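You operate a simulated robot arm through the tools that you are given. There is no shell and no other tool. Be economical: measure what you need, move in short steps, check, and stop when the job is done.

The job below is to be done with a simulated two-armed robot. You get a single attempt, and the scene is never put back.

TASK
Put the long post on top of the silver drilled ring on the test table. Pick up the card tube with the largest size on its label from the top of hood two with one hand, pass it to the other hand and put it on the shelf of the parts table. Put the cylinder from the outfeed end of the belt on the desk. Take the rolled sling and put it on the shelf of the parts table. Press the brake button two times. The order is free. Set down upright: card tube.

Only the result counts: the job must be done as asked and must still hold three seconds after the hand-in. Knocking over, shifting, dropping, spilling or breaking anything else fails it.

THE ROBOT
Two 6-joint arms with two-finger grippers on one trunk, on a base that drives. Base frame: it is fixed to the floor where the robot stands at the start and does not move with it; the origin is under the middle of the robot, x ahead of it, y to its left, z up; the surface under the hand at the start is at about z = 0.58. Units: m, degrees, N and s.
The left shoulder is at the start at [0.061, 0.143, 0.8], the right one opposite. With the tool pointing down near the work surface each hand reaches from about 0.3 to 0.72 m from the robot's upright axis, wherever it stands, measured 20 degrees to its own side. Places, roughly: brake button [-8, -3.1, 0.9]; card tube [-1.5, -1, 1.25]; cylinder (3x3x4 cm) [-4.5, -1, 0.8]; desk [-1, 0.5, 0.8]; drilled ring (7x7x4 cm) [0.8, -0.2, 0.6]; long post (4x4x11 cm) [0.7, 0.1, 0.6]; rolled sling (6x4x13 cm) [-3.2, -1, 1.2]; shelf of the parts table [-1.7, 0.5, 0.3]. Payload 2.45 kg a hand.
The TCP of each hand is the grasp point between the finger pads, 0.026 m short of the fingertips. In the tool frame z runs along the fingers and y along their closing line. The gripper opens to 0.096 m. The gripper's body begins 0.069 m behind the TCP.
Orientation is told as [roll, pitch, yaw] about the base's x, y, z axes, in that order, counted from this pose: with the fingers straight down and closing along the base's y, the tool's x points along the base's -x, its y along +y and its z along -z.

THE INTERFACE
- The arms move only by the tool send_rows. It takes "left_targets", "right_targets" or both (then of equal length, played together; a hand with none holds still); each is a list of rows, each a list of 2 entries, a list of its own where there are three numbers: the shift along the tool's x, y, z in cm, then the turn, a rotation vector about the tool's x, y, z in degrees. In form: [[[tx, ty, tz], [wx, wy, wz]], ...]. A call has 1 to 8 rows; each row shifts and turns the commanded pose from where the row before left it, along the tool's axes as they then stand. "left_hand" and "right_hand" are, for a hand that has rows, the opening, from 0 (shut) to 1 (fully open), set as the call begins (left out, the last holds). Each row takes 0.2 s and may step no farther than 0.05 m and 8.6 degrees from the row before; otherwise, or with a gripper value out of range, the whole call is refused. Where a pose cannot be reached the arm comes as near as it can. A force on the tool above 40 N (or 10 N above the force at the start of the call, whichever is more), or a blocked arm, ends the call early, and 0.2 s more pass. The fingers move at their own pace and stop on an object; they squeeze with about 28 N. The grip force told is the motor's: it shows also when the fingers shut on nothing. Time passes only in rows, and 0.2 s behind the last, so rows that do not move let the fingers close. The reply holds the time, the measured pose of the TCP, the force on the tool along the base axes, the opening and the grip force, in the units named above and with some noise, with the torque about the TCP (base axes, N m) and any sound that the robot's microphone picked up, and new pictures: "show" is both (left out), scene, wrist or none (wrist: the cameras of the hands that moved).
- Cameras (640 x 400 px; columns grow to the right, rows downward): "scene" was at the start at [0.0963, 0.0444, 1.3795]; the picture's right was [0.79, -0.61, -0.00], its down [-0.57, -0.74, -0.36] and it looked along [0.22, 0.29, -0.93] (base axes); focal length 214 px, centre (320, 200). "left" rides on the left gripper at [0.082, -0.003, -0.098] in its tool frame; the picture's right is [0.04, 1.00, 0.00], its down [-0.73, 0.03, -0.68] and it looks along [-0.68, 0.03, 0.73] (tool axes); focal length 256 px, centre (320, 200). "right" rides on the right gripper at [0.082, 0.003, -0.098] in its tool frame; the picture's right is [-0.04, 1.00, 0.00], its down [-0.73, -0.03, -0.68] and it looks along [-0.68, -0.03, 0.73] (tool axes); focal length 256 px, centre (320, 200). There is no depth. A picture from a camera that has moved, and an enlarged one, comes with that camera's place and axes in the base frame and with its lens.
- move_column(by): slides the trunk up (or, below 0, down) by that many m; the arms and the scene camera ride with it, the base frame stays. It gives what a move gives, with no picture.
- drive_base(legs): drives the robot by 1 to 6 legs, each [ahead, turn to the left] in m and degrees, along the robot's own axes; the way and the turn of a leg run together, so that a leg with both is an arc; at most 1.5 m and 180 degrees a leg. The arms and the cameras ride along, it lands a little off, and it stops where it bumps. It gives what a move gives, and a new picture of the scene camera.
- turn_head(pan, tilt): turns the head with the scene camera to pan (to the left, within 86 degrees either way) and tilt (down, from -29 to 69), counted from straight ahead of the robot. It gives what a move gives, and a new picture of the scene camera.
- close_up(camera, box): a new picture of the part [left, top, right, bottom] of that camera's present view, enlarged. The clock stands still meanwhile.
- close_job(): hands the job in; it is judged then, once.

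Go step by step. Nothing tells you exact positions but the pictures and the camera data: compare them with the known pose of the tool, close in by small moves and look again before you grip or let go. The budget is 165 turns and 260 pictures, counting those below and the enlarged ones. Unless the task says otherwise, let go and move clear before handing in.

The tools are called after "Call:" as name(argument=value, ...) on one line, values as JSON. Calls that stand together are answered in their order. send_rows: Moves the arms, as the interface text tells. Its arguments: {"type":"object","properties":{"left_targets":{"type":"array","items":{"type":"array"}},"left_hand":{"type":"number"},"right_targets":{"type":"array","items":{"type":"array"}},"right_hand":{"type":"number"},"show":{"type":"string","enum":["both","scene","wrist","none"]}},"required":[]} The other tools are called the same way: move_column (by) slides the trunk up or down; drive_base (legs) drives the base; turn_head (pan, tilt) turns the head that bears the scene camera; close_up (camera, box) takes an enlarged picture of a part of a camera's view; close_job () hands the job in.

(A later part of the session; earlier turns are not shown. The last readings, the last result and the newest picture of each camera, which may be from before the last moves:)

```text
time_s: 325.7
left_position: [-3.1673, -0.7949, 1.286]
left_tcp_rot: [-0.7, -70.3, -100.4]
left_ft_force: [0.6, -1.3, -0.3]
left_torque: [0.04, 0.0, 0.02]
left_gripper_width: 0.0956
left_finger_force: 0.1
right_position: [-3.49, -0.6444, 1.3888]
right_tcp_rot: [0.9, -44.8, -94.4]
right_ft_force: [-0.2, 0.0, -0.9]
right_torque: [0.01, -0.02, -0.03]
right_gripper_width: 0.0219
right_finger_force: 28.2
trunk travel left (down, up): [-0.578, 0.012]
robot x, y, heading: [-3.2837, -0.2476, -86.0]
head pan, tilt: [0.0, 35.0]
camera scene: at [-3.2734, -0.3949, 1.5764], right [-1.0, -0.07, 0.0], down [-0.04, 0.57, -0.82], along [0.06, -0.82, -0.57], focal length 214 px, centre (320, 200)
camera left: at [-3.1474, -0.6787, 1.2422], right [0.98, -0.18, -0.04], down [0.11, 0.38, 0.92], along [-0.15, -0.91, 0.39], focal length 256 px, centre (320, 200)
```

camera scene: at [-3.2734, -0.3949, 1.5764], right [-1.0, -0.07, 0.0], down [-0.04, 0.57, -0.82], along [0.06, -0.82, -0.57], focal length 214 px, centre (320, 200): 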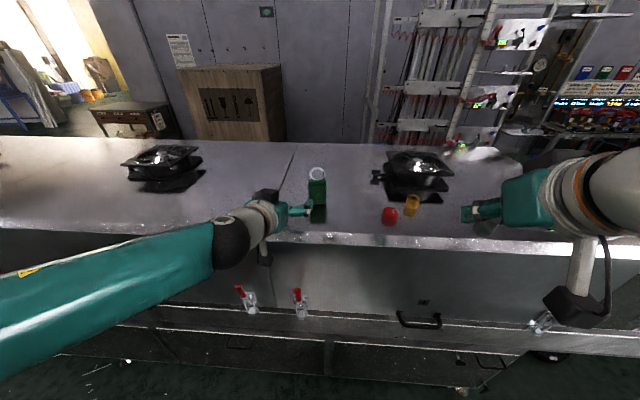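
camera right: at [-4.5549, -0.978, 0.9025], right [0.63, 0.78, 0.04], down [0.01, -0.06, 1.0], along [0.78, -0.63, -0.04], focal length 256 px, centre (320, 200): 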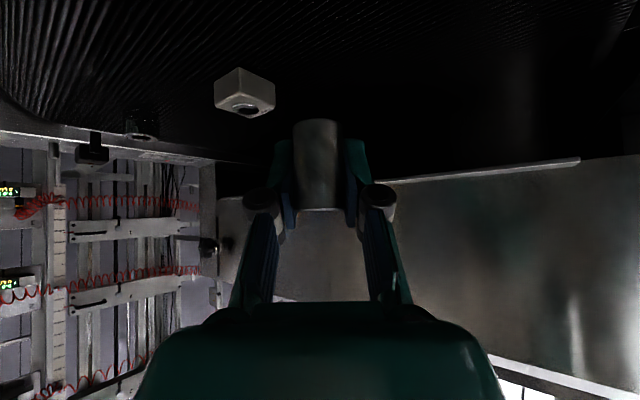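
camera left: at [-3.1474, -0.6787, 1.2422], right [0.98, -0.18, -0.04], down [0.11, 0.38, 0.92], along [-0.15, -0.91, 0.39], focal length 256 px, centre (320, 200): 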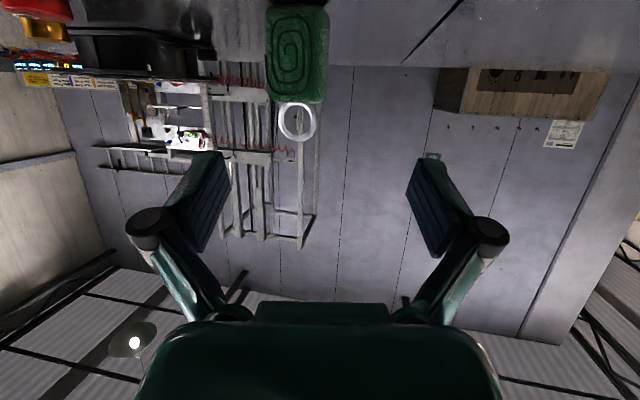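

Call:
send_rows(left_targets=[[[1.0, -2.5, 0], [0, 0, 0]], [[0, 0, 3.7], [0, 0, 0]], [[0, 0, 3.7], [0, 0, 0]], [[0, 0, 3.0], [0, 0, 0]]], show="wrist")

```text
time_s: 326.7
left_position: [-3.2088, -0.8846, 1.2407]
left_tcp_rot: [-1.0, -70.3, -100.2]
left_ft_force: [-0.7, -0.9, 0.2]
left_torque: [0.0, -0.02, 0.0]
left_gripper_width: 0.0958
left_finger_force: 0.1
right_position: [-3.4908, -0.646, 1.3883]
right_tcp_rot: [0.8, -45.0, -94.3]
right_ft_force: [0.1, -0.2, -1.4]
right_torque: [-0.01, -0.01, 0.01]
right_gripper_width: 0.0221
right_finger_force: 28.1
trunk travel left (down, up): [-0.578, 0.012]
robot x, y, heading: [-3.2854, -0.2426, -86.0]
head pan, tilt: [0.0, 35.0]
camera left: at [-3.1894, -0.767, 1.1976], right [0.98, -0.18, -0.04], down [0.11, 0.38, 0.92], along [-0.15, -0.91, 0.39], focal length 256 px, centre (320, 200)
```

left: 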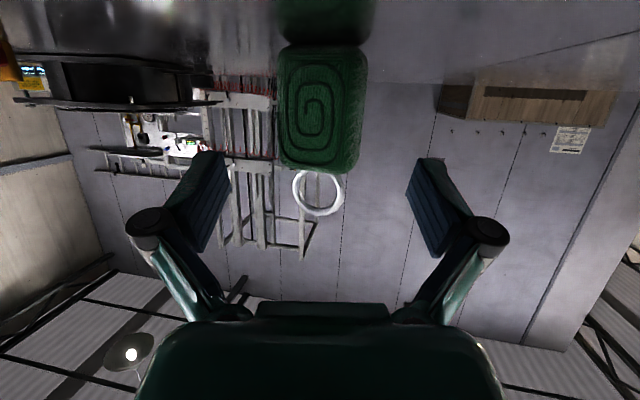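

The sling is centred ahead. To keep the hand's camera clear of the hood top I'll tilt to 55° and then advance.

Call:
send_rows(left_targets=[[[0, 0, 0], [0, 7.6, 0]], [[0, 0, 0], [0, 7.6, 0]], [[-1.2, -0.1, 3.68], [0, 0, 0]], [[-1.2, -0.1, 3.68], [0, 0, 0]]], show="wrist")

Call:
close_up(camera="scene", box=[220, 130, 420, 260])

```text
time_s: 327.7
left_position: [-3.2259, -0.9576, 1.2186]
left_tcp_rot: [-0.6, -55.1, -100.7]
left_ft_force: [0.0, -0.2, -0.8]
left_torque: [0.0, -0.01, 0.02]
left_gripper_width: 0.096
left_finger_force: 0.0
right_position: [-3.4908, -0.646, 1.3893]
right_tcp_rot: [0.8, -44.8, -94.2]
right_ft_force: [0.2, -0.6, -2.2]
right_torque: [-0.02, -0.02, -0.02]
right_gripper_width: 0.0218
right_finger_force: 28.0
trunk travel left (down, up): [-0.578, 0.012]
robot x, y, heading: [-3.2845, -0.2442, -85.8]
head pan, tilt: [0.0, 35.0]
camera left: at [-3.2049, -0.8326, 1.2079], right [0.98, -0.17, -0.04], down [0.06, 0.13, 0.99], along [-0.16, -0.98, 0.14], focal length 256 px, centre (320, 200)
```

left: 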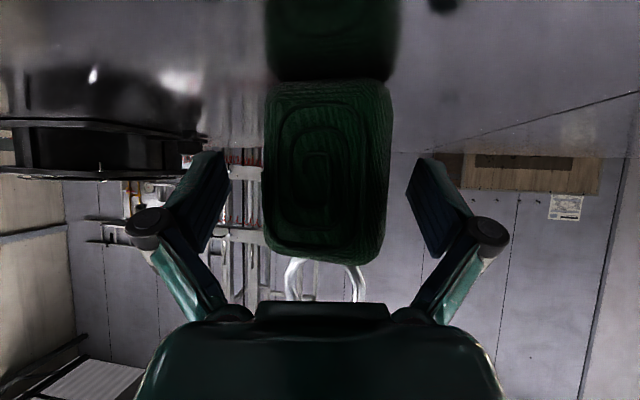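

```text
3.08 times, centred on (320, 195) of scene
camera zoom: at [-3.2729, -0.395, 1.5764], right [-1.0, -0.07, 0.0], down [-0.04, 0.57, -0.82], along [0.06, -0.82, -0.57], focal length 660 px, centre (320, 215)
```

zoom: 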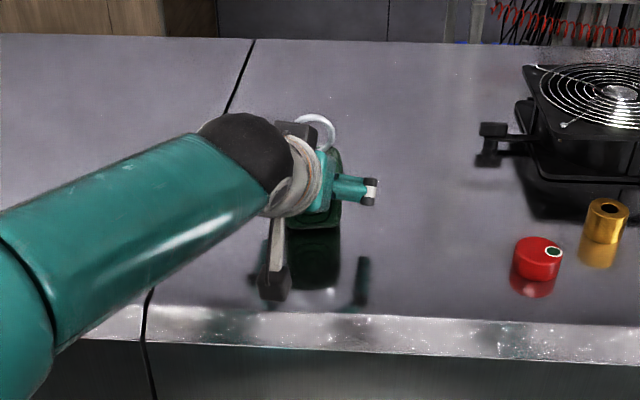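

The sling is between the fingers. Closing the left hand.

Call:
send_rows(left_targets=[[[0, 0, 0], [0, 0, 0]], [[0, 0, 0], [0, 0, 0]], [[0, 0, 0], [0, 0, 0]], [[0, 0, 0], [0, 0, 0]]], left_hand=0, show="wrist")

Call:
send_rows(left_targets=[[[-2.46, 0, -1.72], [0, 0, 0]], [[-2.46, 0, -1.72], [0, 0, 0]], [[-1.0, 0, -3.9], [0, 0, 0]], [[0, 0, -4], [0, 0, 0]], [[0, 0, -4], [0, 0, 0]], [[0, 0, -4], [0, 0, 0]], [[0, 0, -4], [0, 0, 0]]], show="both")

```text
time_s: 328.7
left_position: [-3.2257, -0.9554, 1.2206]
left_tcp_rot: [-0.6, -55.3, -100.6]
left_ft_force: [1.5, -1.1, 5.7]
left_torque: [-0.08, -0.08, 0.09]
left_gripper_width: 0.0679
left_finger_force: 28.6
right_position: [-3.4891, -0.6425, 1.3892]
right_tcp_rot: [0.8, -44.9, -94.4]
right_ft_force: [-0.5, 0.3, -1.9]
right_torque: [0.02, 0.02, 0.0]
right_gripper_width: 0.0218
right_finger_force: 28.2
trunk travel left (down, up): [-0.578, 0.012]
robot x, y, heading: [-3.2861, -0.2446, -85.8]
head pan, tilt: [0.0, 35.0]
camera left: at [-3.2045, -0.8311, 1.2096], right [0.98, -0.17, -0.04], down [0.06, 0.13, 0.99], along [-0.16, -0.98, 0.14], focal length 256 px, centre (320, 200)
```

left: 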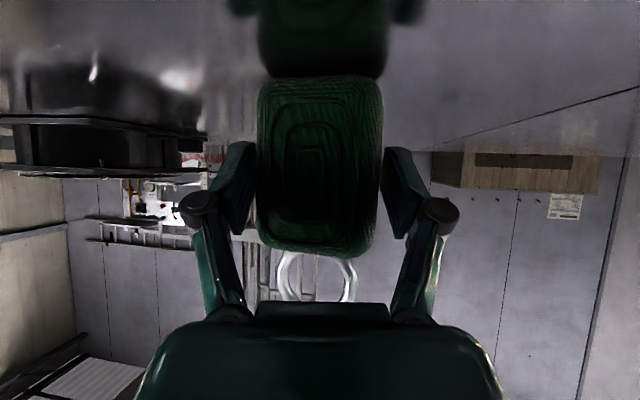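

```text
time_s: 330.3
left_position: [-3.1934, -0.7993, 1.4035]
left_tcp_rot: [-0.5, -55.3, -100.7]
left_ft_force: [0.1, 1.2, -2.3]
left_torque: [-0.03, 0.0, 0.0]
left_gripper_width: 0.0677
left_finger_force: 27.9
right_position: [-3.4897, -0.6429, 1.3893]
right_tcp_rot: [0.8, -45.1, -94.3]
right_ft_force: [1.5, 0.3, -0.8]
right_torque: [-0.05, 0.03, -0.02]
right_gripper_width: 0.0216
right_finger_force: 28.1
trunk travel left (down, up): [-0.578, 0.012]
robot x, y, heading: [-3.2866, -0.247, -85.7]
head pan, tilt: [0.0, 35.0]
camera scene: at [-3.2722, -0.3921, 1.5767], right [-1.0, -0.07, 0.0], down [-0.04, 0.57, -0.82], along [0.06, -0.82, -0.57], focal length 214 px, centre (320, 200)
camera left: at [-3.1721, -0.6747, 1.3925], right [0.98, -0.17, -0.04], down [0.06, 0.13, 0.99], along [-0.16, -0.98, 0.14], focal length 256 px, centre (320, 200)
```

scene: 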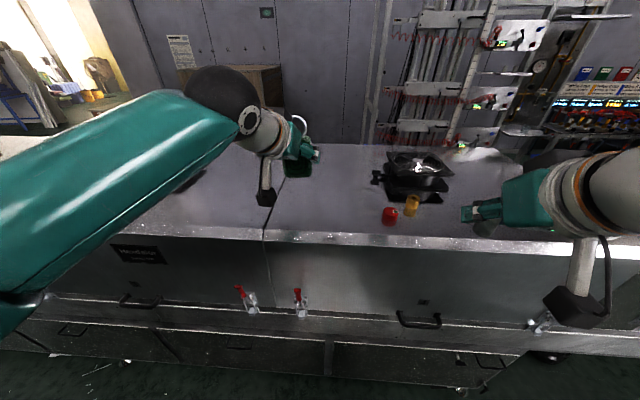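
left: 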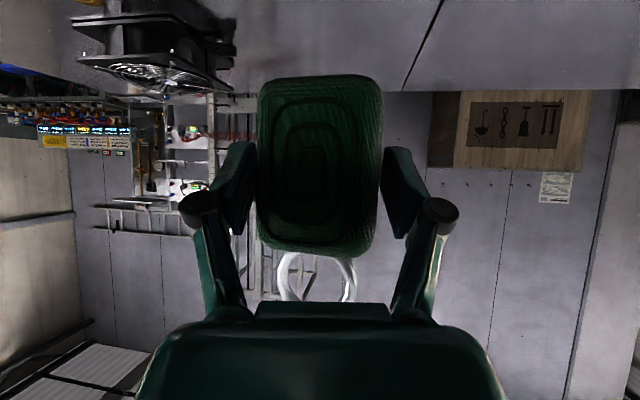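

Sling gripped and lifted; the weights and fan are undisturbed. Drawing both hands in for travel, then turning east.

Call:
send_rows(left_targets=[[[2.5, 0, -3.55], [0, 0, 0]], [[2.5, 0, -3.55], [0, 0, 0]], [[2.5, 0, -3.55], [0, 0, 0]], [[0, 0, 0], [0, 0, 0]]], right_targets=[[[1.0, 3, 1.0], [0, 0, 0]], [[1.0, 3, 1.0], [0, 0, 0]], [[1.0, 3, 1.0], [0, 0, 0]], [[1.0, 2, 1.0], [0, 0, 0]]], show="none")

Call:
drive_base(legs=[[0, 45]])

Call:
drive_base(legs=[[0, 40]])

Call:
turn_head(pan=0, tilt=45)

```text
time_s: 331.3
left_position: [-3.1691, -0.675, 1.4031]
left_tcp_rot: [-0.5, -55.1, -100.7]
left_ft_force: [-0.8, -0.8, -2.5]
left_torque: [0.02, -0.02, 0.02]
left_gripper_width: 0.0677
left_finger_force: 28.5
right_position: [-3.3804, -0.6523, 1.3341]
right_tcp_rot: [0.9, -44.9, -94.5]
right_ft_force: [-0.7, -1.5, -0.9]
right_torque: [0.0, 0.0, 0.0]
right_gripper_width: 0.0221
right_finger_force: 27.8
trunk travel left (down, up): [-0.578, 0.012]
robot x, y, heading: [-3.2828, -0.2444, -85.6]
head pan, tilt: [0.0, 35.0]
```

```text
time_s: 334.0
left_position: [-2.8994, -0.4659, 1.4018]
left_tcp_rot: [-0.5, -55.2, -55.6]
left_ft_force: [0.7, -0.1, -2.7]
left_torque: [0.01, 0.03, -0.03]
left_gripper_width: 0.0676
left_finger_force: 27.9
right_position: [-3.0641, -0.5998, 1.3349]
right_tcp_rot: [0.8, -44.9, -49.3]
right_ft_force: [0.7, -0.3, -1.7]
right_torque: [0.02, -0.04, 0.03]
right_gripper_width: 0.0216
right_finger_force: 27.7
trunk travel left (down, up): [-0.578, 0.012]
robot x, y, heading: [-3.3002, -0.2672, -40.9]
head pan, tilt: [0.0, 35.0]
camera scene: at [-3.1842, -0.3586, 1.5766], right [-0.65, -0.76, 0.0], down [-0.43, 0.37, -0.82], along [0.62, -0.53, -0.57], focal length 214 px, centre (320, 200)
```

scene: 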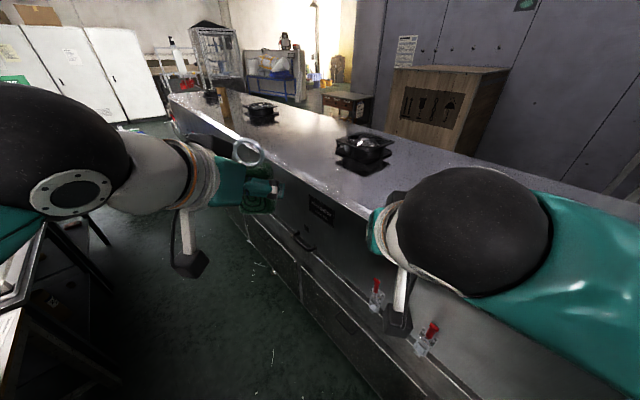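

```text
time_s: 336.5
left_position: [-2.861, -0.162, 1.4024]
left_tcp_rot: [-0.4, -55.2, -15.9]
left_ft_force: [1.2, 0.3, -2.4]
left_torque: [0.0, 0.0, 0.0]
left_gripper_width: 0.0671
left_finger_force: 28.1
right_position: [-2.9014, -0.3699, 1.335]
right_tcp_rot: [0.8, -44.9, -9.5]
right_ft_force: [0.6, 1.0, -1.4]
right_torque: [-0.05, -0.01, -0.01]
right_gripper_width: 0.0219
right_finger_force: 27.5
trunk travel left (down, up): [-0.578, 0.012]
robot x, y, heading: [-3.2959, -0.2787, -1.1]
head pan, tilt: [0.0, 35.0]
camera scene: at [-3.1482, -0.2834, 1.5766], right [-0.02, -1.0, 0.0], down [-0.57, 0.01, -0.82], along [0.82, -0.02, -0.57], focal length 214 px, centre (320, 200)
```

scene: 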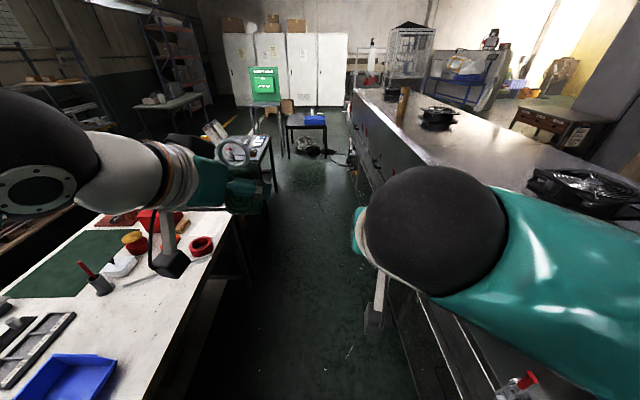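

```text
time_s: 337.2
left_position: [-2.8606, -0.1624, 1.4041]
left_tcp_rot: [-0.6, -55.2, -15.9]
left_ft_force: [-1.2, -0.3, -3.0]
left_torque: [0.0, 0.03, -0.01]
left_gripper_width: 0.067
left_finger_force: 27.5
right_position: [-2.901, -0.3709, 1.3358]
right_tcp_rot: [0.8, -44.9, -9.4]
right_ft_force: [0.4, -0.2, -1.1]
right_torque: [-0.02, -0.01, 0.01]
right_gripper_width: 0.0222
right_finger_force: 28.0
trunk travel left (down, up): [-0.578, 0.012]
robot x, y, heading: [-3.2971, -0.281, -1.0]
head pan, tilt: [0.0, 45.0]
camera scene: at [-3.1548, -0.2826, 1.5618], right [-0.02, -1.0, 0.0], down [-0.71, 0.01, -0.71], along [0.71, -0.01, -0.71], focal length 214 px, centre (320, 200)
```

scene: 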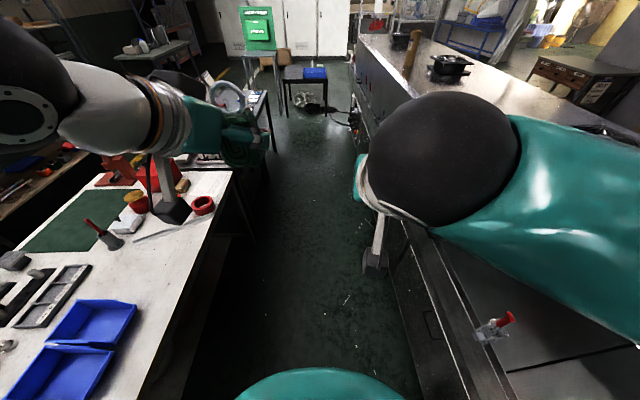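

Call:
drive_base(legs=[[0, 3.4], [1.0, 0], [0.88, 0]])

Call:
drive_base(legs=[[0, 45]])

Call:
drive_base(legs=[[0, 42]])

Call:
turn_head(pan=0, tilt=45)

```text
time_s: 347.3
left_position: [-0.9838, -0.0632, 1.4037]
left_tcp_rot: [-0.6, -55.1, -12.3]
left_ft_force: [-0.2, -0.5, -0.9]
left_torque: [0.0, 0.0, 0.01]
left_gripper_width: 0.0665
left_finger_force: 28.4
right_position: [-1.0124, -0.2731, 1.3351]
right_tcp_rot: [0.8, -45.0, -6.0]
right_ft_force: [-0.8, -0.2, -1.1]
right_torque: [0.03, 0.0, 0.01]
right_gripper_width: 0.0221
right_finger_force: 27.5
trunk travel left (down, up): [-0.578, 0.012]
robot x, y, heading: [-1.4136, -0.2086, 2.4]
head pan, tilt: [0.0, 45.0]
camera scene: at [-1.2697, -0.2032, 1.5617], right [0.04, -1.0, 0.0], down [-0.71, -0.03, -0.71], along [0.71, 0.03, -0.71], focal length 214 px, centre (320, 200)
```

scene: 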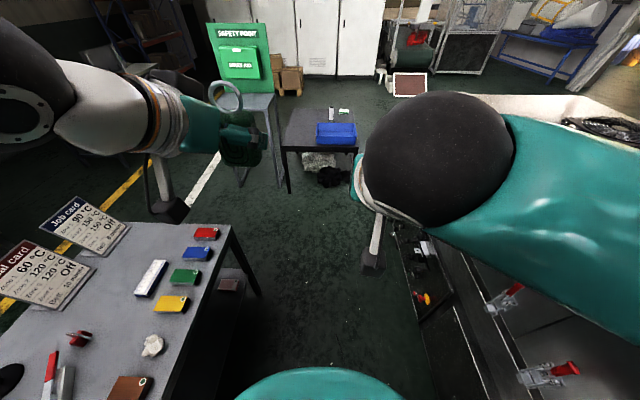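

```text
time_s: 350.0
left_position: [-1.2157, 0.199, 1.4034]
left_tcp_rot: [-0.6, -55.1, 33.0]
left_ft_force: [0.4, -0.5, -2.1]
left_torque: [0.0, 0.02, 0.01]
left_gripper_width: 0.066
left_finger_force: 28.0
right_position: [-1.0854, 0.0316, 1.3353]
right_tcp_rot: [0.9, -44.8, 39.3]
right_ft_force: [-0.1, -1.2, -1.1]
right_torque: [0.03, 0.04, 0.02]
right_gripper_width: 0.022
right_finger_force: 28.3
trunk travel left (down, up): [-0.578, 0.012]
robot x, y, heading: [-1.4018, -0.2202, 47.5]
head pan, tilt: [0.0, 45.0]
camera scene: at [-1.3015, -0.1171, 1.5618], right [0.74, -0.67, 0.0], down [-0.48, -0.52, -0.71], along [0.48, 0.52, -0.71], focal length 214 px, centre (320, 200)
```

scene: 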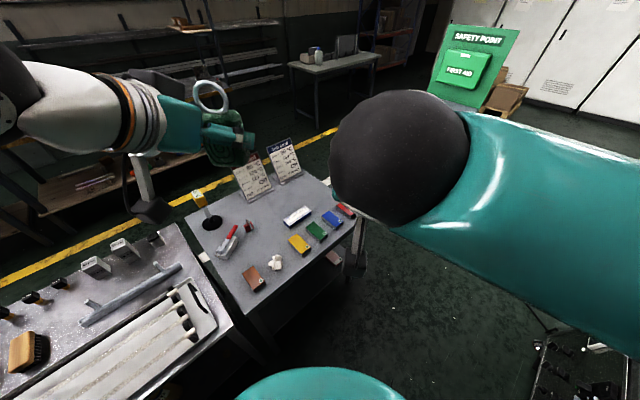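

```text
time_s: 352.6
left_position: [-1.5404, 0.2139, 1.4049]
left_tcp_rot: [-0.5, -55.2, 74.5]
left_ft_force: [0.5, -0.6, -2.0]
left_torque: [-0.01, 0.02, -0.01]
left_gripper_width: 0.0656
left_finger_force: 28.0
right_position: [-1.3317, 0.1753, 1.3357]
right_tcp_rot: [0.8, -45.1, 80.7]
right_ft_force: [-0.2, -0.4, -0.5]
right_torque: [0.01, -0.01, 0.01]
right_gripper_width: 0.0217
right_finger_force: 28.3
trunk travel left (down, up): [-0.578, 0.012]
robot x, y, heading: [-1.3765, -0.2236, 89.3]
head pan, tilt: [0.0, 45.0]
camera scene: at [-1.3751, -0.0805, 1.5618], right [1.0, -0.02, 0.0], down [-0.01, -0.71, -0.71], along [0.01, 0.71, -0.71], focal length 214 px, centre (320, 200)
```

scene: 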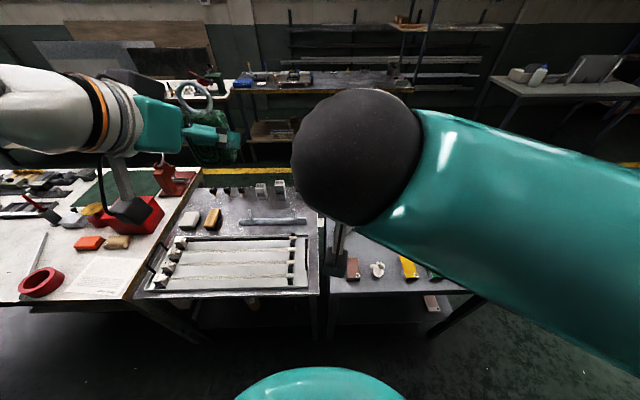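

```text
time_s: 353.2
left_position: [-1.543, 0.2147, 1.4038]
left_tcp_rot: [-0.7, -55.1, 74.6]
left_ft_force: [-0.7, -0.3, -1.9]
left_torque: [0.02, -0.08, -0.08]
left_gripper_width: 0.0659
left_finger_force: 27.7
right_position: [-1.3347, 0.1764, 1.3358]
right_tcp_rot: [0.7, -44.8, 80.9]
right_ft_force: [0.2, -0.2, -1.6]
right_torque: [0.02, -0.05, -0.06]
right_gripper_width: 0.0217
right_finger_force: 27.5
trunk travel left (down, up): [-0.578, 0.012]
robot x, y, heading: [-1.3764, -0.2251, 89.3]
head pan, tilt: [0.0, 45.0]
camera scene: at [-1.3774, -0.0799, 1.5618], right [1.0, -0.02, 0.0], down [-0.01, -0.71, -0.71], along [0.01, 0.71, -0.71], focal length 214 px, centre (320, 200)
```

scene: 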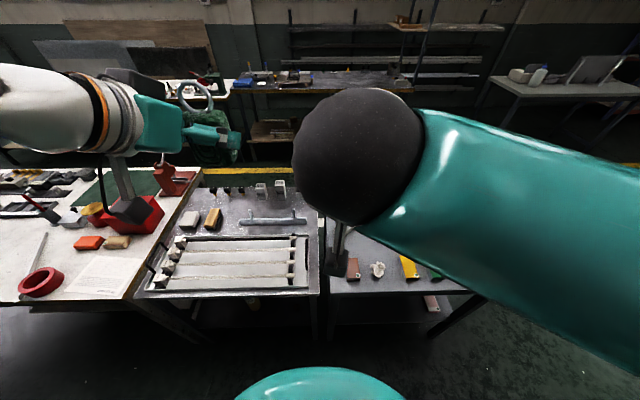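

Now at the desk/parts table. The free desk spot is at about (-1.105, 0.425). Moving the right hand with the cylinder toward a point above it.

Call:
send_rows(right_targets=[[[0.4, -2.31, 3.8], [0, 0, 0]], [[0.4, -2.31, 3.8], [0, 0, 0]], [[0.4, -2.31, 3.8], [0, 0, 0]], [[0.4, -2.31, 3.8], [0, 0, 0]], [[0.4, -2.31, 3.8], [0, 0, 0]], [[0.4, -2.31, 3.8], [0, 0, 0]], [[0.4, -2.31, 3.8], [0, 0, 0]], [[0.4, -2.31, 3.8], [0, 0, 0]]], show="both")

```text
time_s: 355.0
left_position: [-1.5399, 0.2164, 1.4046]
left_tcp_rot: [-0.5, -55.2, 74.5]
left_ft_force: [-0.1, 0.1, -2.9]
left_torque: [-0.03, 0.02, 0.03]
left_gripper_width: 0.0656
left_finger_force: 27.7
right_position: [-1.1238, 0.3385, 1.0964]
right_tcp_rot: [0.9, -44.9, 80.6]
right_ft_force: [-0.8, 0.5, -1.6]
right_torque: [0.02, -0.01, -0.03]
right_gripper_width: 0.0221
right_finger_force: 27.8
trunk travel left (down, up): [-0.578, 0.012]
robot x, y, heading: [-1.379, -0.2245, 89.1]
head pan, tilt: [0.0, 45.0]
camera scene: at [-1.3744, -0.0785, 1.5616], right [1.0, -0.02, 0.0], down [-0.01, -0.71, -0.71], along [0.01, 0.71, -0.71], focal length 214 px, centre (320, 200)
camera right: at [-1.145, 0.2128, 1.1076], right [-0.98, 0.18, 0.04], down [0.05, 0.03, 1.0], along [0.18, 0.98, -0.04], focal length 256 px, centre (320, 200)
```

scene: 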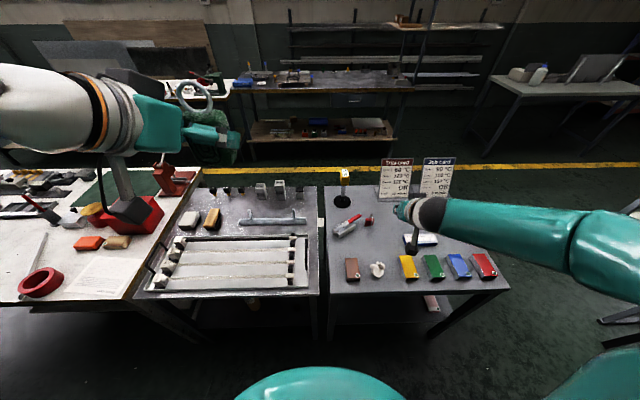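
right: 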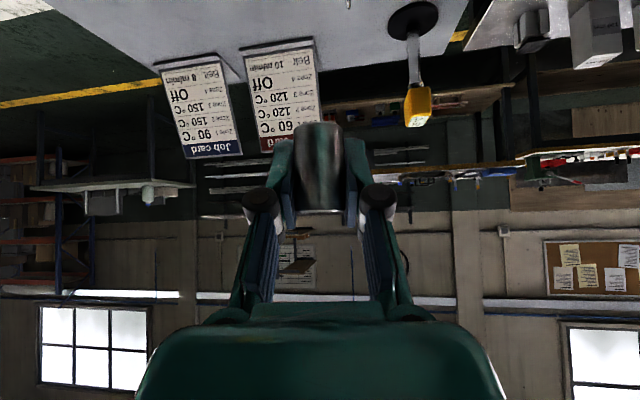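

Call:
send_rows(right_targets=[[[1.53, 0, 4.0], [0, 0, 0]], [[1.53, 0, 4.0], [0, 0, 0]], [[1.53, 0, 4.0], [0, 0, 0]], [[1.53, 0, 4.0], [0, 0, 0]], [[1.53, 0, 4.0], [0, 0, 0]]], show="both")

Call:
close_up(camera="scene", box=[310, 180, 470, 300])

```text
time_s: 356.2
left_position: [-1.5404, 0.2159, 1.4043]
left_tcp_rot: [-0.5, -55.0, 74.6]
left_ft_force: [0.0, -0.2, -3.3]
left_torque: [0.01, 0.03, -0.01]
left_gripper_width: 0.0655
left_finger_force: 27.9
right_position: [-1.1119, 0.4243, 0.8998]
right_tcp_rot: [0.9, -44.9, 80.7]
right_ft_force: [0.2, 0.1, -1.8]
right_torque: [-0.01, -0.01, 0.01]
right_gripper_width: 0.0218
right_finger_force: 27.9
trunk travel left (down, up): [-0.578, 0.012]
robot x, y, heading: [-1.3809, -0.2228, 89.0]
head pan, tilt: [0.0, 45.0]
camera scene: at [-1.3747, -0.0782, 1.5616], right [1.0, -0.02, 0.0], down [-0.01, -0.71, -0.71], along [0.01, 0.71, -0.71], focal length 214 px, centre (320, 200)
camera right: at [-1.1334, 0.2989, 0.911], right [-0.98, 0.18, 0.04], down [0.05, 0.03, 1.0], along [0.18, 0.98, -0.04], focal length 256 px, centre (320, 200)
```

scene: 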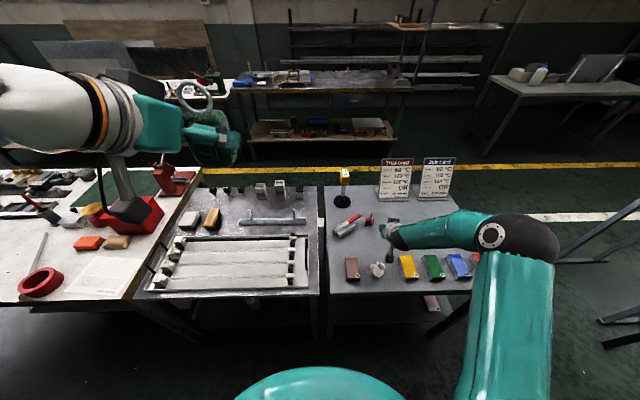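
right: 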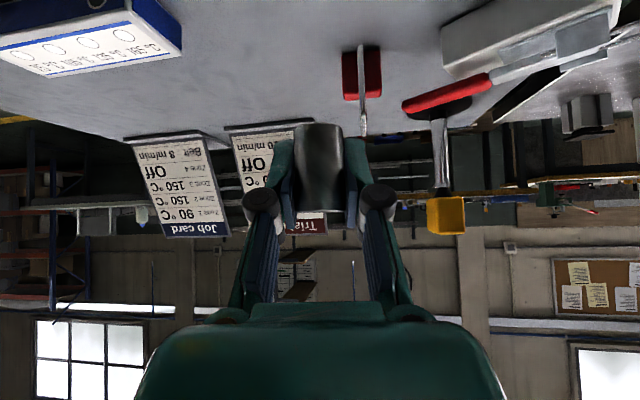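

```text
3.33 times, centred on (390, 240) of scene
camera zoom: at [-1.3747, -0.0782, 1.5616], right [1.0, -0.02, 0.0], down [-0.01, -0.71, -0.71], along [0.01, 0.71, -0.71], focal length 715 px, centre (87, 67)
```

zoom: 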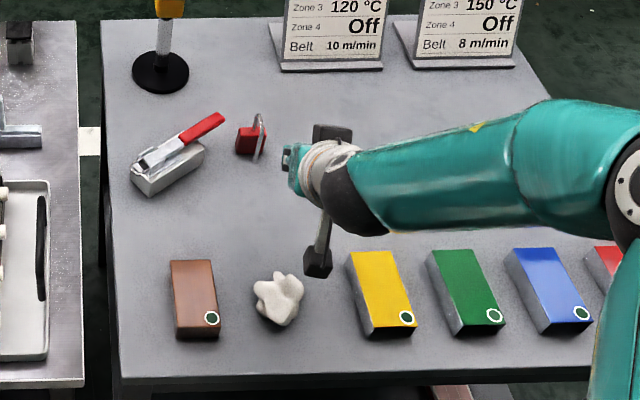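

Spot is clear. Lowering the cylinder toward the desk, then in fine steps.

Call:
send_rows(right_targets=[[[1.5, 0, 1.5], [0, 0, 0]], [[1.5, 0, 1.5], [0, 0, 0]], [[0.28, 0, 0.28], [0, 0, 0]], [[0.28, 0, 0.28], [0, 0, 0]]], show="none")

Call:
send_rows(right_targets=[[[0.2, 0, 0.2], [0, 0, 0]], [[0.2, 0, 0.2], [0, 0, 0]], [[0, 0, 0], [0, 0, 0]]], show="wrist")

```text
time_s: 357.2
left_position: [-1.5408, 0.2137, 1.404]
left_tcp_rot: [-0.5, -55.1, 74.5]
left_ft_force: [0.2, 0.1, -2.5]
left_torque: [-0.03, 0.01, 0.01]
left_gripper_width: 0.0655
left_finger_force: 28.5
right_position: [-1.1126, 0.424, 0.8507]
right_tcp_rot: [0.8, -44.9, 80.7]
right_ft_force: [-0.2, 0.4, -1.5]
right_torque: [0.01, 0.01, 0.0]
right_gripper_width: 0.0218
right_finger_force: 27.3
trunk travel left (down, up): [-0.578, 0.012]
robot x, y, heading: [-1.3787, -0.2221, 89.0]
head pan, tilt: [0.0, 45.0]
```

```text
time_s: 358.0
left_position: [-1.5401, 0.2141, 1.4045]
left_tcp_rot: [-0.6, -55.0, 74.5]
left_ft_force: [-0.4, -0.2, -1.6]
left_torque: [-0.05, 0.01, 0.01]
left_gripper_width: 0.0652
left_finger_force: 27.8
right_position: [-1.1125, 0.4239, 0.8452]
right_tcp_rot: [0.8, -44.9, 80.8]
right_ft_force: [0.3, -0.1, -2.0]
right_torque: [0.05, -0.02, -0.02]
right_gripper_width: 0.0221
right_finger_force: 28.3
trunk travel left (down, up): [-0.578, 0.012]
robot x, y, heading: [-1.3791, -0.2244, 89.2]
head pan, tilt: [0.0, 45.0]
camera right: at [-1.1341, 0.2986, 0.856], right [-0.98, 0.18, 0.04], down [0.05, 0.03, 1.0], along [0.18, 0.98, -0.04], focal length 256 px, centre (320, 200)
```

right: 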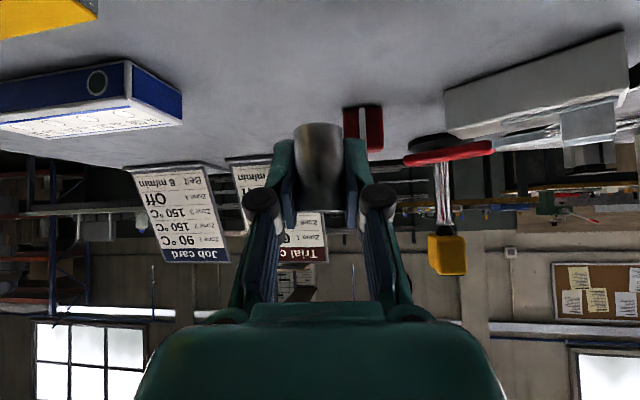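

Call:
send_rows(right_targets=[[[0.25, 0, 0.25], [0, 0, 0]], [[0.25, 0, 0.25], [0, 0, 0]], [[0, 0, 0], [0, 0, 0]]], show="none")

Call:
send_rows(right_targets=[[[0.2, 0, 0.2], [0, 0, 0]], [[0, 0, 0], [0, 0, 0]]], show="none")

Call:
send_rows(right_targets=[[[0.2, 0, 0.2], [0, 0, 0]], [[0, 0, 0], [0, 0, 0]]], show="none")

```text
time_s: 358.8
left_position: [-1.5406, 0.2162, 1.4047]
left_tcp_rot: [-0.6, -55.1, 74.4]
left_ft_force: [-0.8, -0.6, -1.8]
left_torque: [0.0, 0.03, -0.01]
left_gripper_width: 0.0651
left_finger_force: 28.2
right_position: [-1.114, 0.4244, 0.8379]
right_tcp_rot: [0.7, -44.9, 80.7]
right_ft_force: [-0.9, 0.5, -1.3]
right_torque: [-0.04, -0.01, 0.0]
right_gripper_width: 0.0222
right_finger_force: 27.9
trunk travel left (down, up): [-0.578, 0.012]
robot x, y, heading: [-1.3771, -0.221, 88.9]
head pan, tilt: [0.0, 45.0]
```

```text
time_s: 359.4
left_position: [-1.5405, 0.215, 1.4048]
left_tcp_rot: [-0.6, -55.1, 74.4]
left_ft_force: [-1.1, 0.5, -1.8]
left_torque: [-0.01, -0.01, 0.01]
left_gripper_width: 0.0654
left_finger_force: 28.1
right_position: [-1.1129, 0.4248, 0.8349]
right_tcp_rot: [0.8, -44.9, 80.7]
right_ft_force: [-0.4, 0.2, -0.4]
right_torque: [0.02, 0.01, 0.02]
right_gripper_width: 0.0221
right_finger_force: 28.4
trunk travel left (down, up): [-0.578, 0.012]
robot x, y, heading: [-1.3804, -0.2213, 88.7]
head pan, tilt: [0.0, 45.0]
```

```text
time_s: 360.0
left_position: [-1.5415, 0.2141, 1.4041]
left_tcp_rot: [-0.6, -55.2, 74.6]
left_ft_force: [0.1, 0.1, -2.0]
left_torque: [-0.02, -0.02, 0.01]
left_gripper_width: 0.0652
left_finger_force: 28.3
right_position: [-1.113, 0.4241, 0.8311]
right_tcp_rot: [0.9, -44.9, 80.7]
right_ft_force: [0.3, 0.1, -1.4]
right_torque: [0.0, -0.01, -0.01]
right_gripper_width: 0.022
right_finger_force: 28.1
trunk travel left (down, up): [-0.578, 0.012]
robot x, y, heading: [-1.3768, -0.2235, 89.0]
head pan, tilt: [0.0, 45.0]
```

Call:
send_rows(right_targets=[[[0.25, 0, 0.25], [0, 0, 0]], [[0, 0, 0], [0, 0, 0]]], show="none")

Call:
send_rows(right_targets=[[[0.2, 0, 0.2], [0, 0, 0]], [[0, 0, 0], [0, 0, 0]]], show="wrist")

```text
time_s: 360.6
left_position: [-1.5402, 0.2145, 1.404]
left_tcp_rot: [-0.5, -55.1, 74.5]
left_ft_force: [-0.7, -0.4, -3.2]
left_torque: [0.0, 0.02, 0.02]
left_gripper_width: 0.0652
left_finger_force: 27.8
right_position: [-1.1127, 0.4242, 0.8284]
right_tcp_rot: [0.9, -44.9, 80.7]
right_ft_force: [-0.1, 0.2, -2.1]
right_torque: [0.04, 0.01, 0.01]
right_gripper_width: 0.0219
right_finger_force: 28.6
trunk travel left (down, up): [-0.578, 0.012]
robot x, y, heading: [-1.3776, -0.2211, 89.4]
head pan, tilt: [0.0, 45.0]
```

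```text
time_s: 361.2
left_position: [-1.5408, 0.2134, 1.4038]
left_tcp_rot: [-0.6, -55.2, 74.5]
left_ft_force: [-0.2, -0.5, -2.1]
left_torque: [-0.05, -0.01, 0.01]
left_gripper_width: 0.065
left_finger_force: 28.2
right_position: [-1.1129, 0.4238, 0.8251]
right_tcp_rot: [0.8, -44.9, 80.8]
right_ft_force: [-0.3, 0.6, -1.8]
right_torque: [0.03, -0.01, 0.0]
right_gripper_width: 0.0221
right_finger_force: 28.3
trunk travel left (down, up): [-0.578, 0.012]
robot x, y, heading: [-1.3796, -0.2221, 88.9]
head pan, tilt: [0.0, 45.0]
camera right: at [-1.1346, 0.2987, 0.8368], right [-0.98, 0.18, 0.04], down [0.04, 0.03, 1.0], along [0.18, 0.98, -0.04], focal length 256 px, centre (320, 200)
```

right: 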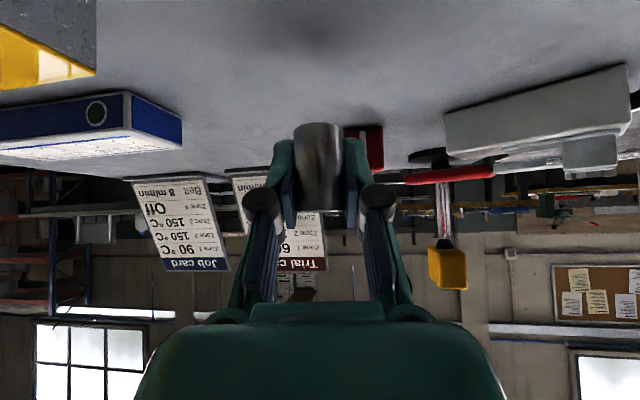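

Call:
send_rows(right_targets=[[[0.2, 0, 0.2], [0, 0, 0]], [[0.2, 0, 0.2], [0, 0, 0]], [[0, 0, 0], [0, 0, 0]]], show="none")

Call:
send_rows(right_targets=[[[0.2, 0, 0.2], [0, 0, 0]], [[0, 0, 0], [0, 0, 0]]], show="none")

Call:
send_rows(right_targets=[[[0.2, 0, 0.2], [0, 0, 0]], [[0, 0, 0], [0, 0, 0]]], show="none")

```text
time_s: 362.0
left_position: [-1.5422, 0.2157, 1.4042]
left_tcp_rot: [-0.7, -55.1, 74.5]
left_ft_force: [-0.3, -0.3, -2.3]
left_torque: [-0.05, -0.01, 0.01]
left_gripper_width: 0.065
left_finger_force: 28.0
right_position: [-1.1124, 0.424, 0.8195]
right_tcp_rot: [0.7, -44.9, 80.7]
right_ft_force: [-0.1, -0.2, -0.5]
right_torque: [0.03, -0.02, 0.03]
right_gripper_width: 0.0218
right_finger_force: 28.0
trunk travel left (down, up): [-0.578, 0.012]
robot x, y, heading: [-1.3746, -0.2228, 89.2]
head pan, tilt: [0.0, 45.0]
```

```text
time_s: 362.6
left_position: [-1.5412, 0.215, 1.4047]
left_tcp_rot: [-0.6, -55.1, 74.5]
left_ft_force: [0.5, 0.0, -2.0]
left_torque: [-0.04, 0.01, 0.05]
left_gripper_width: 0.065
left_finger_force: 28.0
right_position: [-1.1119, 0.4244, 0.818]
right_tcp_rot: [0.8, -44.9, 80.8]
right_ft_force: [-0.6, -0.4, -0.9]
right_torque: [0.01, 0.04, 0.02]
right_gripper_width: 0.0219
right_finger_force: 28.1
trunk travel left (down, up): [-0.578, 0.012]
robot x, y, heading: [-1.3776, -0.2163, 89.1]
head pan, tilt: [0.0, 45.0]
```

```text
time_s: 363.2
left_position: [-1.5401, 0.2154, 1.4038]
left_tcp_rot: [-0.5, -55.1, 74.6]
left_ft_force: [-0.5, 0.8, -1.9]
left_torque: [-0.01, 0.02, 0.02]
left_gripper_width: 0.0649
left_finger_force: 27.7
right_position: [-1.1113, 0.4236, 0.8149]
right_tcp_rot: [0.9, -44.9, 80.7]
right_ft_force: [0.0, -0.5, -2.4]
right_torque: [0.0, 0.01, 0.01]
right_gripper_width: 0.0219
right_finger_force: 28.0
trunk travel left (down, up): [-0.578, 0.012]
robot x, y, heading: [-1.3779, -0.2231, 88.9]
head pan, tilt: [0.0, 45.0]
```

Call:
send_rows(right_targets=[[[0.2, 0, 0.2], [0, 0, 0]], [[0.2, 0, 0.2], [0, 0, 0]], [[0, 0, 0], [0, 0, 0]]], show="wrist")

Call:
close_up(camera="right", box=[240, 60, 400, 220])

```text
time_s: 364.0
left_position: [-1.5405, 0.215, 1.4037]
left_tcp_rot: [-0.7, -55.1, 74.5]
left_ft_force: [-0.4, -0.4, -3.4]
left_torque: [0.0, 0.04, -0.01]
left_gripper_width: 0.0647
left_finger_force: 28.0
right_position: [-1.1129, 0.4251, 0.8084]
right_tcp_rot: [0.7, -44.9, 80.7]
right_ft_force: [0.3, 0.1, -1.5]
right_torque: [-0.02, 0.0, -0.02]
right_gripper_width: 0.0222
right_finger_force: 27.9
trunk travel left (down, up): [-0.578, 0.012]
robot x, y, heading: [-1.3784, -0.2209, 89.1]
head pan, tilt: [0.0, 45.0]
camera right: at [-1.1345, 0.299, 0.82], right [-0.98, 0.18, 0.04], down [0.05, 0.03, 1.0], along [0.18, 0.98, -0.04], focal length 256 px, centre (320, 200)
```

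right: 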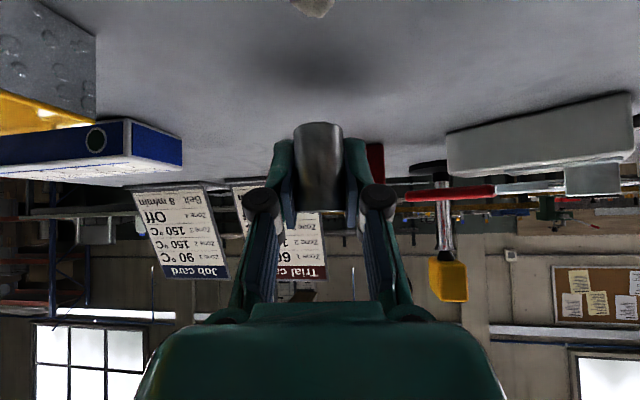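

```text
2.50 times, centred on (320, 140) of right
camera zoom: at [-1.1345, 0.299, 0.82], right [-0.98, 0.18, 0.04], down [0.05, 0.03, 1.0], along [0.18, 0.98, -0.04], focal length 640 px, centre (320, 350)
```

zoom: 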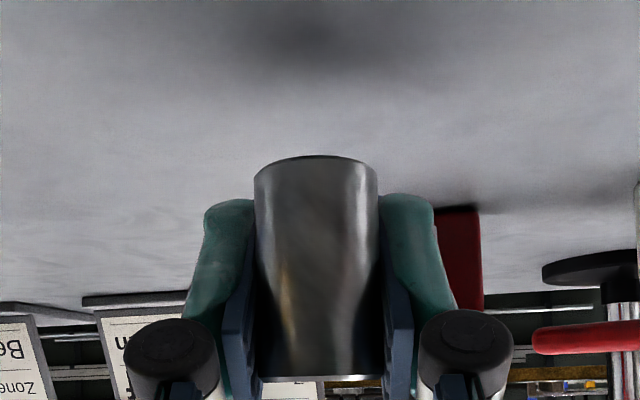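

The desk surface is nearer z ≈ 0.77. Continuing down in small steps.

Call:
send_rows(right_targets=[[[0.25, 0, 0.25], [0, 0, 0]], [[0, 0, 0], [0, 0, 0]]], show="none")

Call:
send_rows(right_targets=[[[0.2, 0, 0.2], [0, 0, 0]], [[0, 0, 0], [0, 0, 0]]], show="none")

Call:
send_rows(right_targets=[[[0.2, 0, 0.2], [0, 0, 0]], [[0, 0, 0], [0, 0, 0]]], show="none")

```text
time_s: 364.6
left_position: [-1.5405, 0.2149, 1.4043]
left_tcp_rot: [-0.5, -55.1, 74.5]
left_ft_force: [-0.1, 0.2, -0.9]
left_torque: [-0.03, 0.03, 0.01]
left_gripper_width: 0.0648
left_finger_force: 27.8
right_position: [-1.113, 0.4249, 0.8045]
right_tcp_rot: [0.9, -44.8, 80.7]
right_ft_force: [-0.2, -0.8, -2.3]
right_torque: [-0.03, 0.01, 0.01]
right_gripper_width: 0.0218
right_finger_force: 28.1
trunk travel left (down, up): [-0.578, 0.012]
robot x, y, heading: [-1.3808, -0.2225, 89.0]
head pan, tilt: [0.0, 45.0]
```

```text
time_s: 365.2
left_position: [-1.5401, 0.2149, 1.4047]
left_tcp_rot: [-0.5, -55.0, 74.6]
left_ft_force: [0.8, 0.2, -2.9]
left_torque: [-0.01, -0.02, -0.01]
left_gripper_width: 0.0642
left_finger_force: 28.3
right_position: [-1.1127, 0.4245, 0.8035]
right_tcp_rot: [0.8, -44.8, 80.7]
right_ft_force: [0.9, 0.1, -0.6]
right_torque: [0.04, 0.0, 0.01]
right_gripper_width: 0.0218
right_finger_force: 28.2
trunk travel left (down, up): [-0.578, 0.012]
robot x, y, heading: [-1.3726, -0.2254, 89.0]
head pan, tilt: [0.0, 45.0]
```

```text
time_s: 365.8
left_position: [-1.5402, 0.2152, 1.4052]
left_tcp_rot: [-0.6, -55.1, 74.5]
left_ft_force: [-0.5, 0.1, -1.7]
left_torque: [-0.02, -0.03, 0.05]
left_gripper_width: 0.0648
left_finger_force: 27.8
right_position: [-1.1125, 0.4245, 0.7995]
right_tcp_rot: [0.7, -44.9, 80.7]
right_ft_force: [0.5, 1.9, -0.9]
right_torque: [0.03, 0.0, 0.04]
right_gripper_width: 0.0219
right_finger_force: 28.0
trunk travel left (down, up): [-0.578, 0.012]
robot x, y, heading: [-1.3782, -0.2223, 89.2]
head pan, tilt: [0.0, 45.0]
```

Call:
send_rows(right_targets=[[[0.2, 0, 0.2], [0, 0, 0]], [[0, 0, 0], [0, 0, 0]]], show="none")

Call:
send_rows(right_targets=[[[0.2, 0, 0.2], [0, 0, 0]], [[0, 0, 0], [0, 0, 0]]], show="none")

Call:
send_rows(right_targets=[[[0.2, 0, 0.2], [0, 0, 0]], [[0, 0, 0], [0, 0, 0]]], show="wrist")

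```text
time_s: 366.4
left_position: [-1.5406, 0.2154, 1.4054]
left_tcp_rot: [-0.5, -55.1, 74.6]
left_ft_force: [0.8, -0.3, -2.8]
left_torque: [-0.03, 0.02, 0.0]
left_gripper_width: 0.0642
left_finger_force: 28.1
right_position: [-1.1138, 0.4243, 0.7965]
right_tcp_rot: [0.8, -44.9, 80.8]
right_ft_force: [1.2, 0.6, -1.3]
right_torque: [-0.01, 0.0, 0.03]
right_gripper_width: 0.0219
right_finger_force: 28.4
trunk travel left (down, up): [-0.578, 0.012]
robot x, y, heading: [-1.3827, -0.2245, 89.1]
head pan, tilt: [0.0, 45.0]
```

```text
time_s: 367.0
left_position: [-1.5408, 0.2151, 1.4045]
left_tcp_rot: [-0.6, -55.0, 74.6]
left_ft_force: [0.3, 0.2, -2.7]
left_torque: [-0.02, 0.05, 0.0]
left_gripper_width: 0.0643
left_finger_force: 27.7
right_position: [-1.1126, 0.4235, 0.7954]
right_tcp_rot: [0.8, -44.9, 80.7]
right_ft_force: [0.0, -0.1, -0.3]
right_torque: [0.0, -0.01, 0.02]
right_gripper_width: 0.022
right_finger_force: 28.1
trunk travel left (down, up): [-0.578, 0.012]
robot x, y, heading: [-1.378, -0.2194, 89.0]
head pan, tilt: [0.0, 45.0]
```

```text
time_s: 367.6
left_position: [-1.5395, 0.2154, 1.405]
left_tcp_rot: [-0.5, -55.1, 74.5]
left_ft_force: [0.3, 0.4, -3.1]
left_torque: [0.01, 0.03, -0.01]
left_gripper_width: 0.063
left_finger_force: 28.2
right_position: [-1.1123, 0.4252, 0.7916]
right_tcp_rot: [0.8, -44.9, 80.7]
right_ft_force: [0.0, 0.4, -0.1]
right_torque: [0.06, -0.02, 0.0]
right_gripper_width: 0.022
right_finger_force: 28.3
trunk travel left (down, up): [-0.578, 0.012]
robot x, y, heading: [-1.3804, -0.2191, 89.2]
head pan, tilt: [0.0, 45.0]
camera right: at [-1.1345, 0.2989, 0.8021], right [-0.98, 0.18, 0.04], down [0.05, 0.03, 1.0], along [0.18, 0.98, -0.04], focal length 256 px, centre (320, 200)
```

right: 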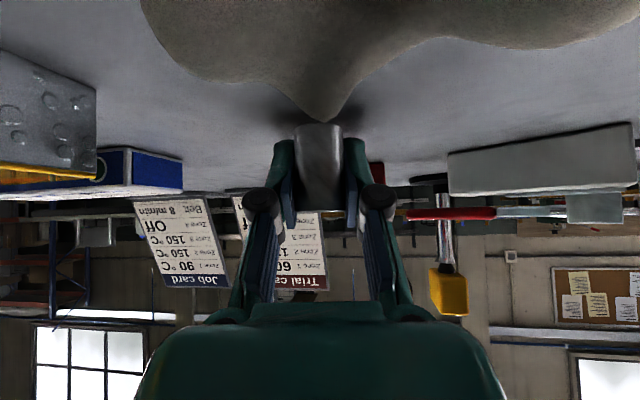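

The hand's camera is close above the crumpled item. I'll raise a little and shift 4.5 cm to the right before setting down.

Call:
send_rows(right_targets=[[[-1.5, 0, -1.5], [0, 0, 0]], [[-0.5, -2.2, 0.5], [0, 0, 0]], [[-0.5, -2.2, 0.5], [0, 0, 0]], [[0, 0, 0], [0, 0, 0]]], show="both")

Call:
close_up(camera="scene", box=[320, 190, 460, 290])

```text
time_s: 368.6
left_position: [-1.5405, 0.2154, 1.4051]
left_tcp_rot: [-0.6, -55.1, 74.6]
left_ft_force: [0.1, -0.3, -2.8]
left_torque: [-0.02, -0.02, 0.01]
left_gripper_width: 0.0628
left_finger_force: 27.9
right_position: [-1.0672, 0.4313, 0.8129]
right_tcp_rot: [0.8, -45.0, 80.8]
right_ft_force: [0.2, -0.2, -0.9]
right_torque: [0.0, 0.01, -0.03]
right_gripper_width: 0.0221
right_finger_force: 27.5
trunk travel left (down, up): [-0.578, 0.012]
robot x, y, heading: [-1.377, -0.2224, 89.0]
head pan, tilt: [0.0, 45.0]
camera scene: at [-1.3752, -0.0793, 1.5617], right [1.0, -0.02, 0.0], down [-0.01, -0.71, -0.71], along [0.01, 0.71, -0.71], focal length 214 px, centre (320, 200)
camera right: at [-1.0886, 0.3066, 0.8226], right [-0.98, 0.18, 0.04], down [0.05, 0.03, 1.0], along [0.18, 0.98, -0.04], focal length 256 px, centre (320, 200)
```

scene: 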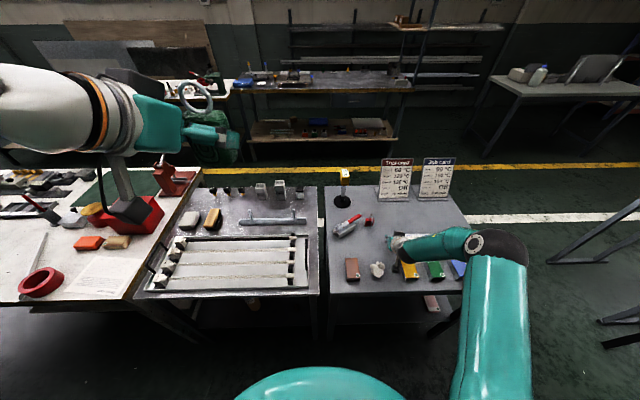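
right: 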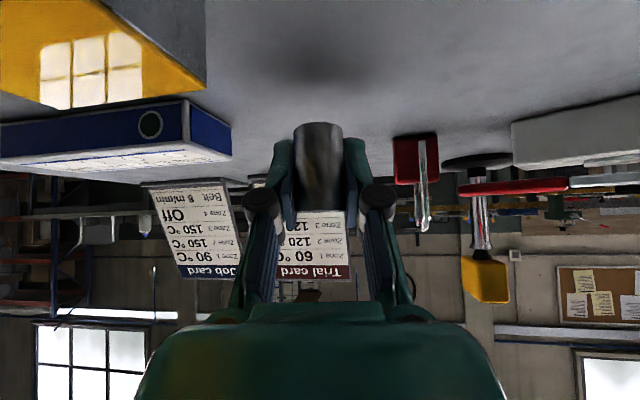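

```text
4.00 times, centred on (390, 240) of scene
camera zoom: at [-1.3752, -0.0793, 1.5617], right [1.0, -0.02, 0.0], down [-0.01, -0.71, -0.71], along [0.01, 0.71, -0.71], focal length 858 px, centre (40, 40)
```

zoom: 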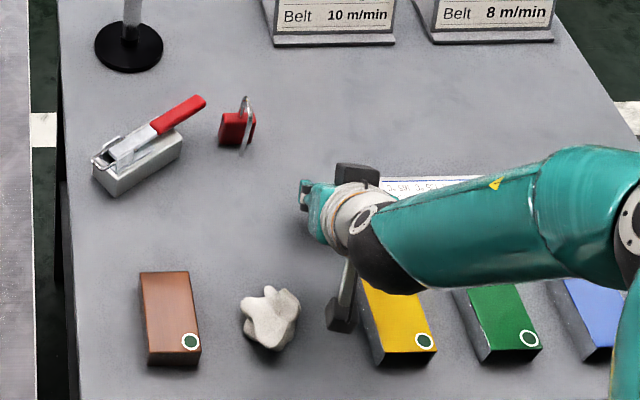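

Call:
send_rows(right_targets=[[[0.9, -1.9, -0.9], [0, 0, 0]], [[1.0, 0, 1.0], [0, 0, 0]], [[0, 0, 0], [0, 0, 0]]], show="wrist")

Call:
close_up(camera="scene", box=[320, 190, 460, 290])

```text
time_s: 369.4
left_position: [-1.54, 0.2145, 1.4039]
left_tcp_rot: [-0.6, -55.2, 74.5]
left_ft_force: [-0.6, 0.0, -2.1]
left_torque: [0.01, 0.04, 0.0]
left_gripper_width: 0.0628
left_finger_force: 27.6
right_position: [-1.0594, 0.4272, 0.8048]
right_tcp_rot: [0.3, -44.5, 80.6]
right_ft_force: [-0.5, -0.5, -1.1]
right_torque: [0.04, -0.01, 0.0]
right_gripper_width: 0.0221
right_finger_force: 27.9
right hand out of reach, approached as far as the arm can: row 1, 2
trunk travel left (down, up): [-0.578, 0.012]
robot x, y, heading: [-1.3768, -0.2189, 88.7]
head pan, tilt: [0.0, 45.0]
camera right: at [-1.0823, 0.3013, 0.8167], right [-0.98, 0.19, 0.03], down [0.04, 0.04, 1.0], along [0.18, 0.98, -0.05], focal length 256 px, centre (320, 200)
```

right: 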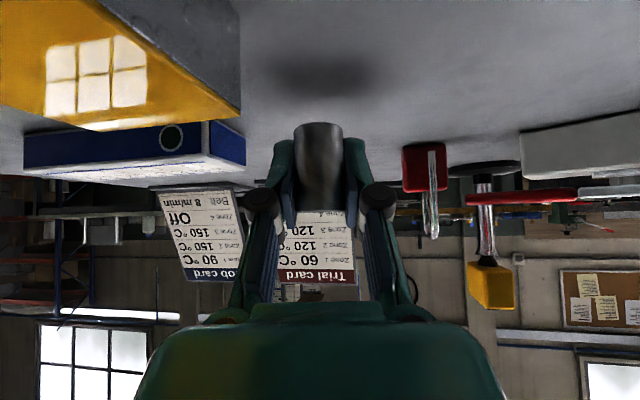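

```text
4.00 times, centred on (390, 240) of scene
camera zoom: at [-1.3751, -0.0803, 1.5618], right [1.0, -0.02, 0.0], down [-0.01, -0.71, -0.71], along [0.01, 0.71, -0.71], focal length 858 px, centre (40, 40)
```

zoom: 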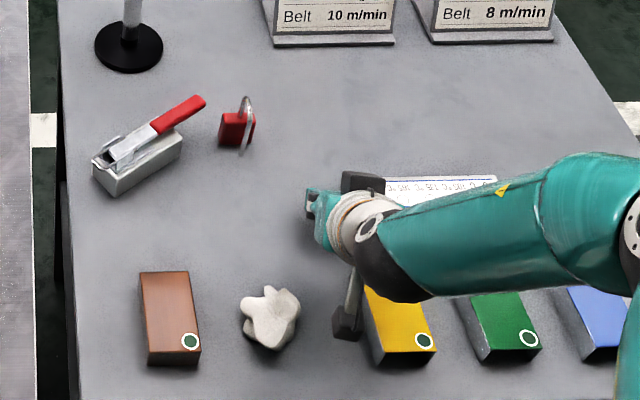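

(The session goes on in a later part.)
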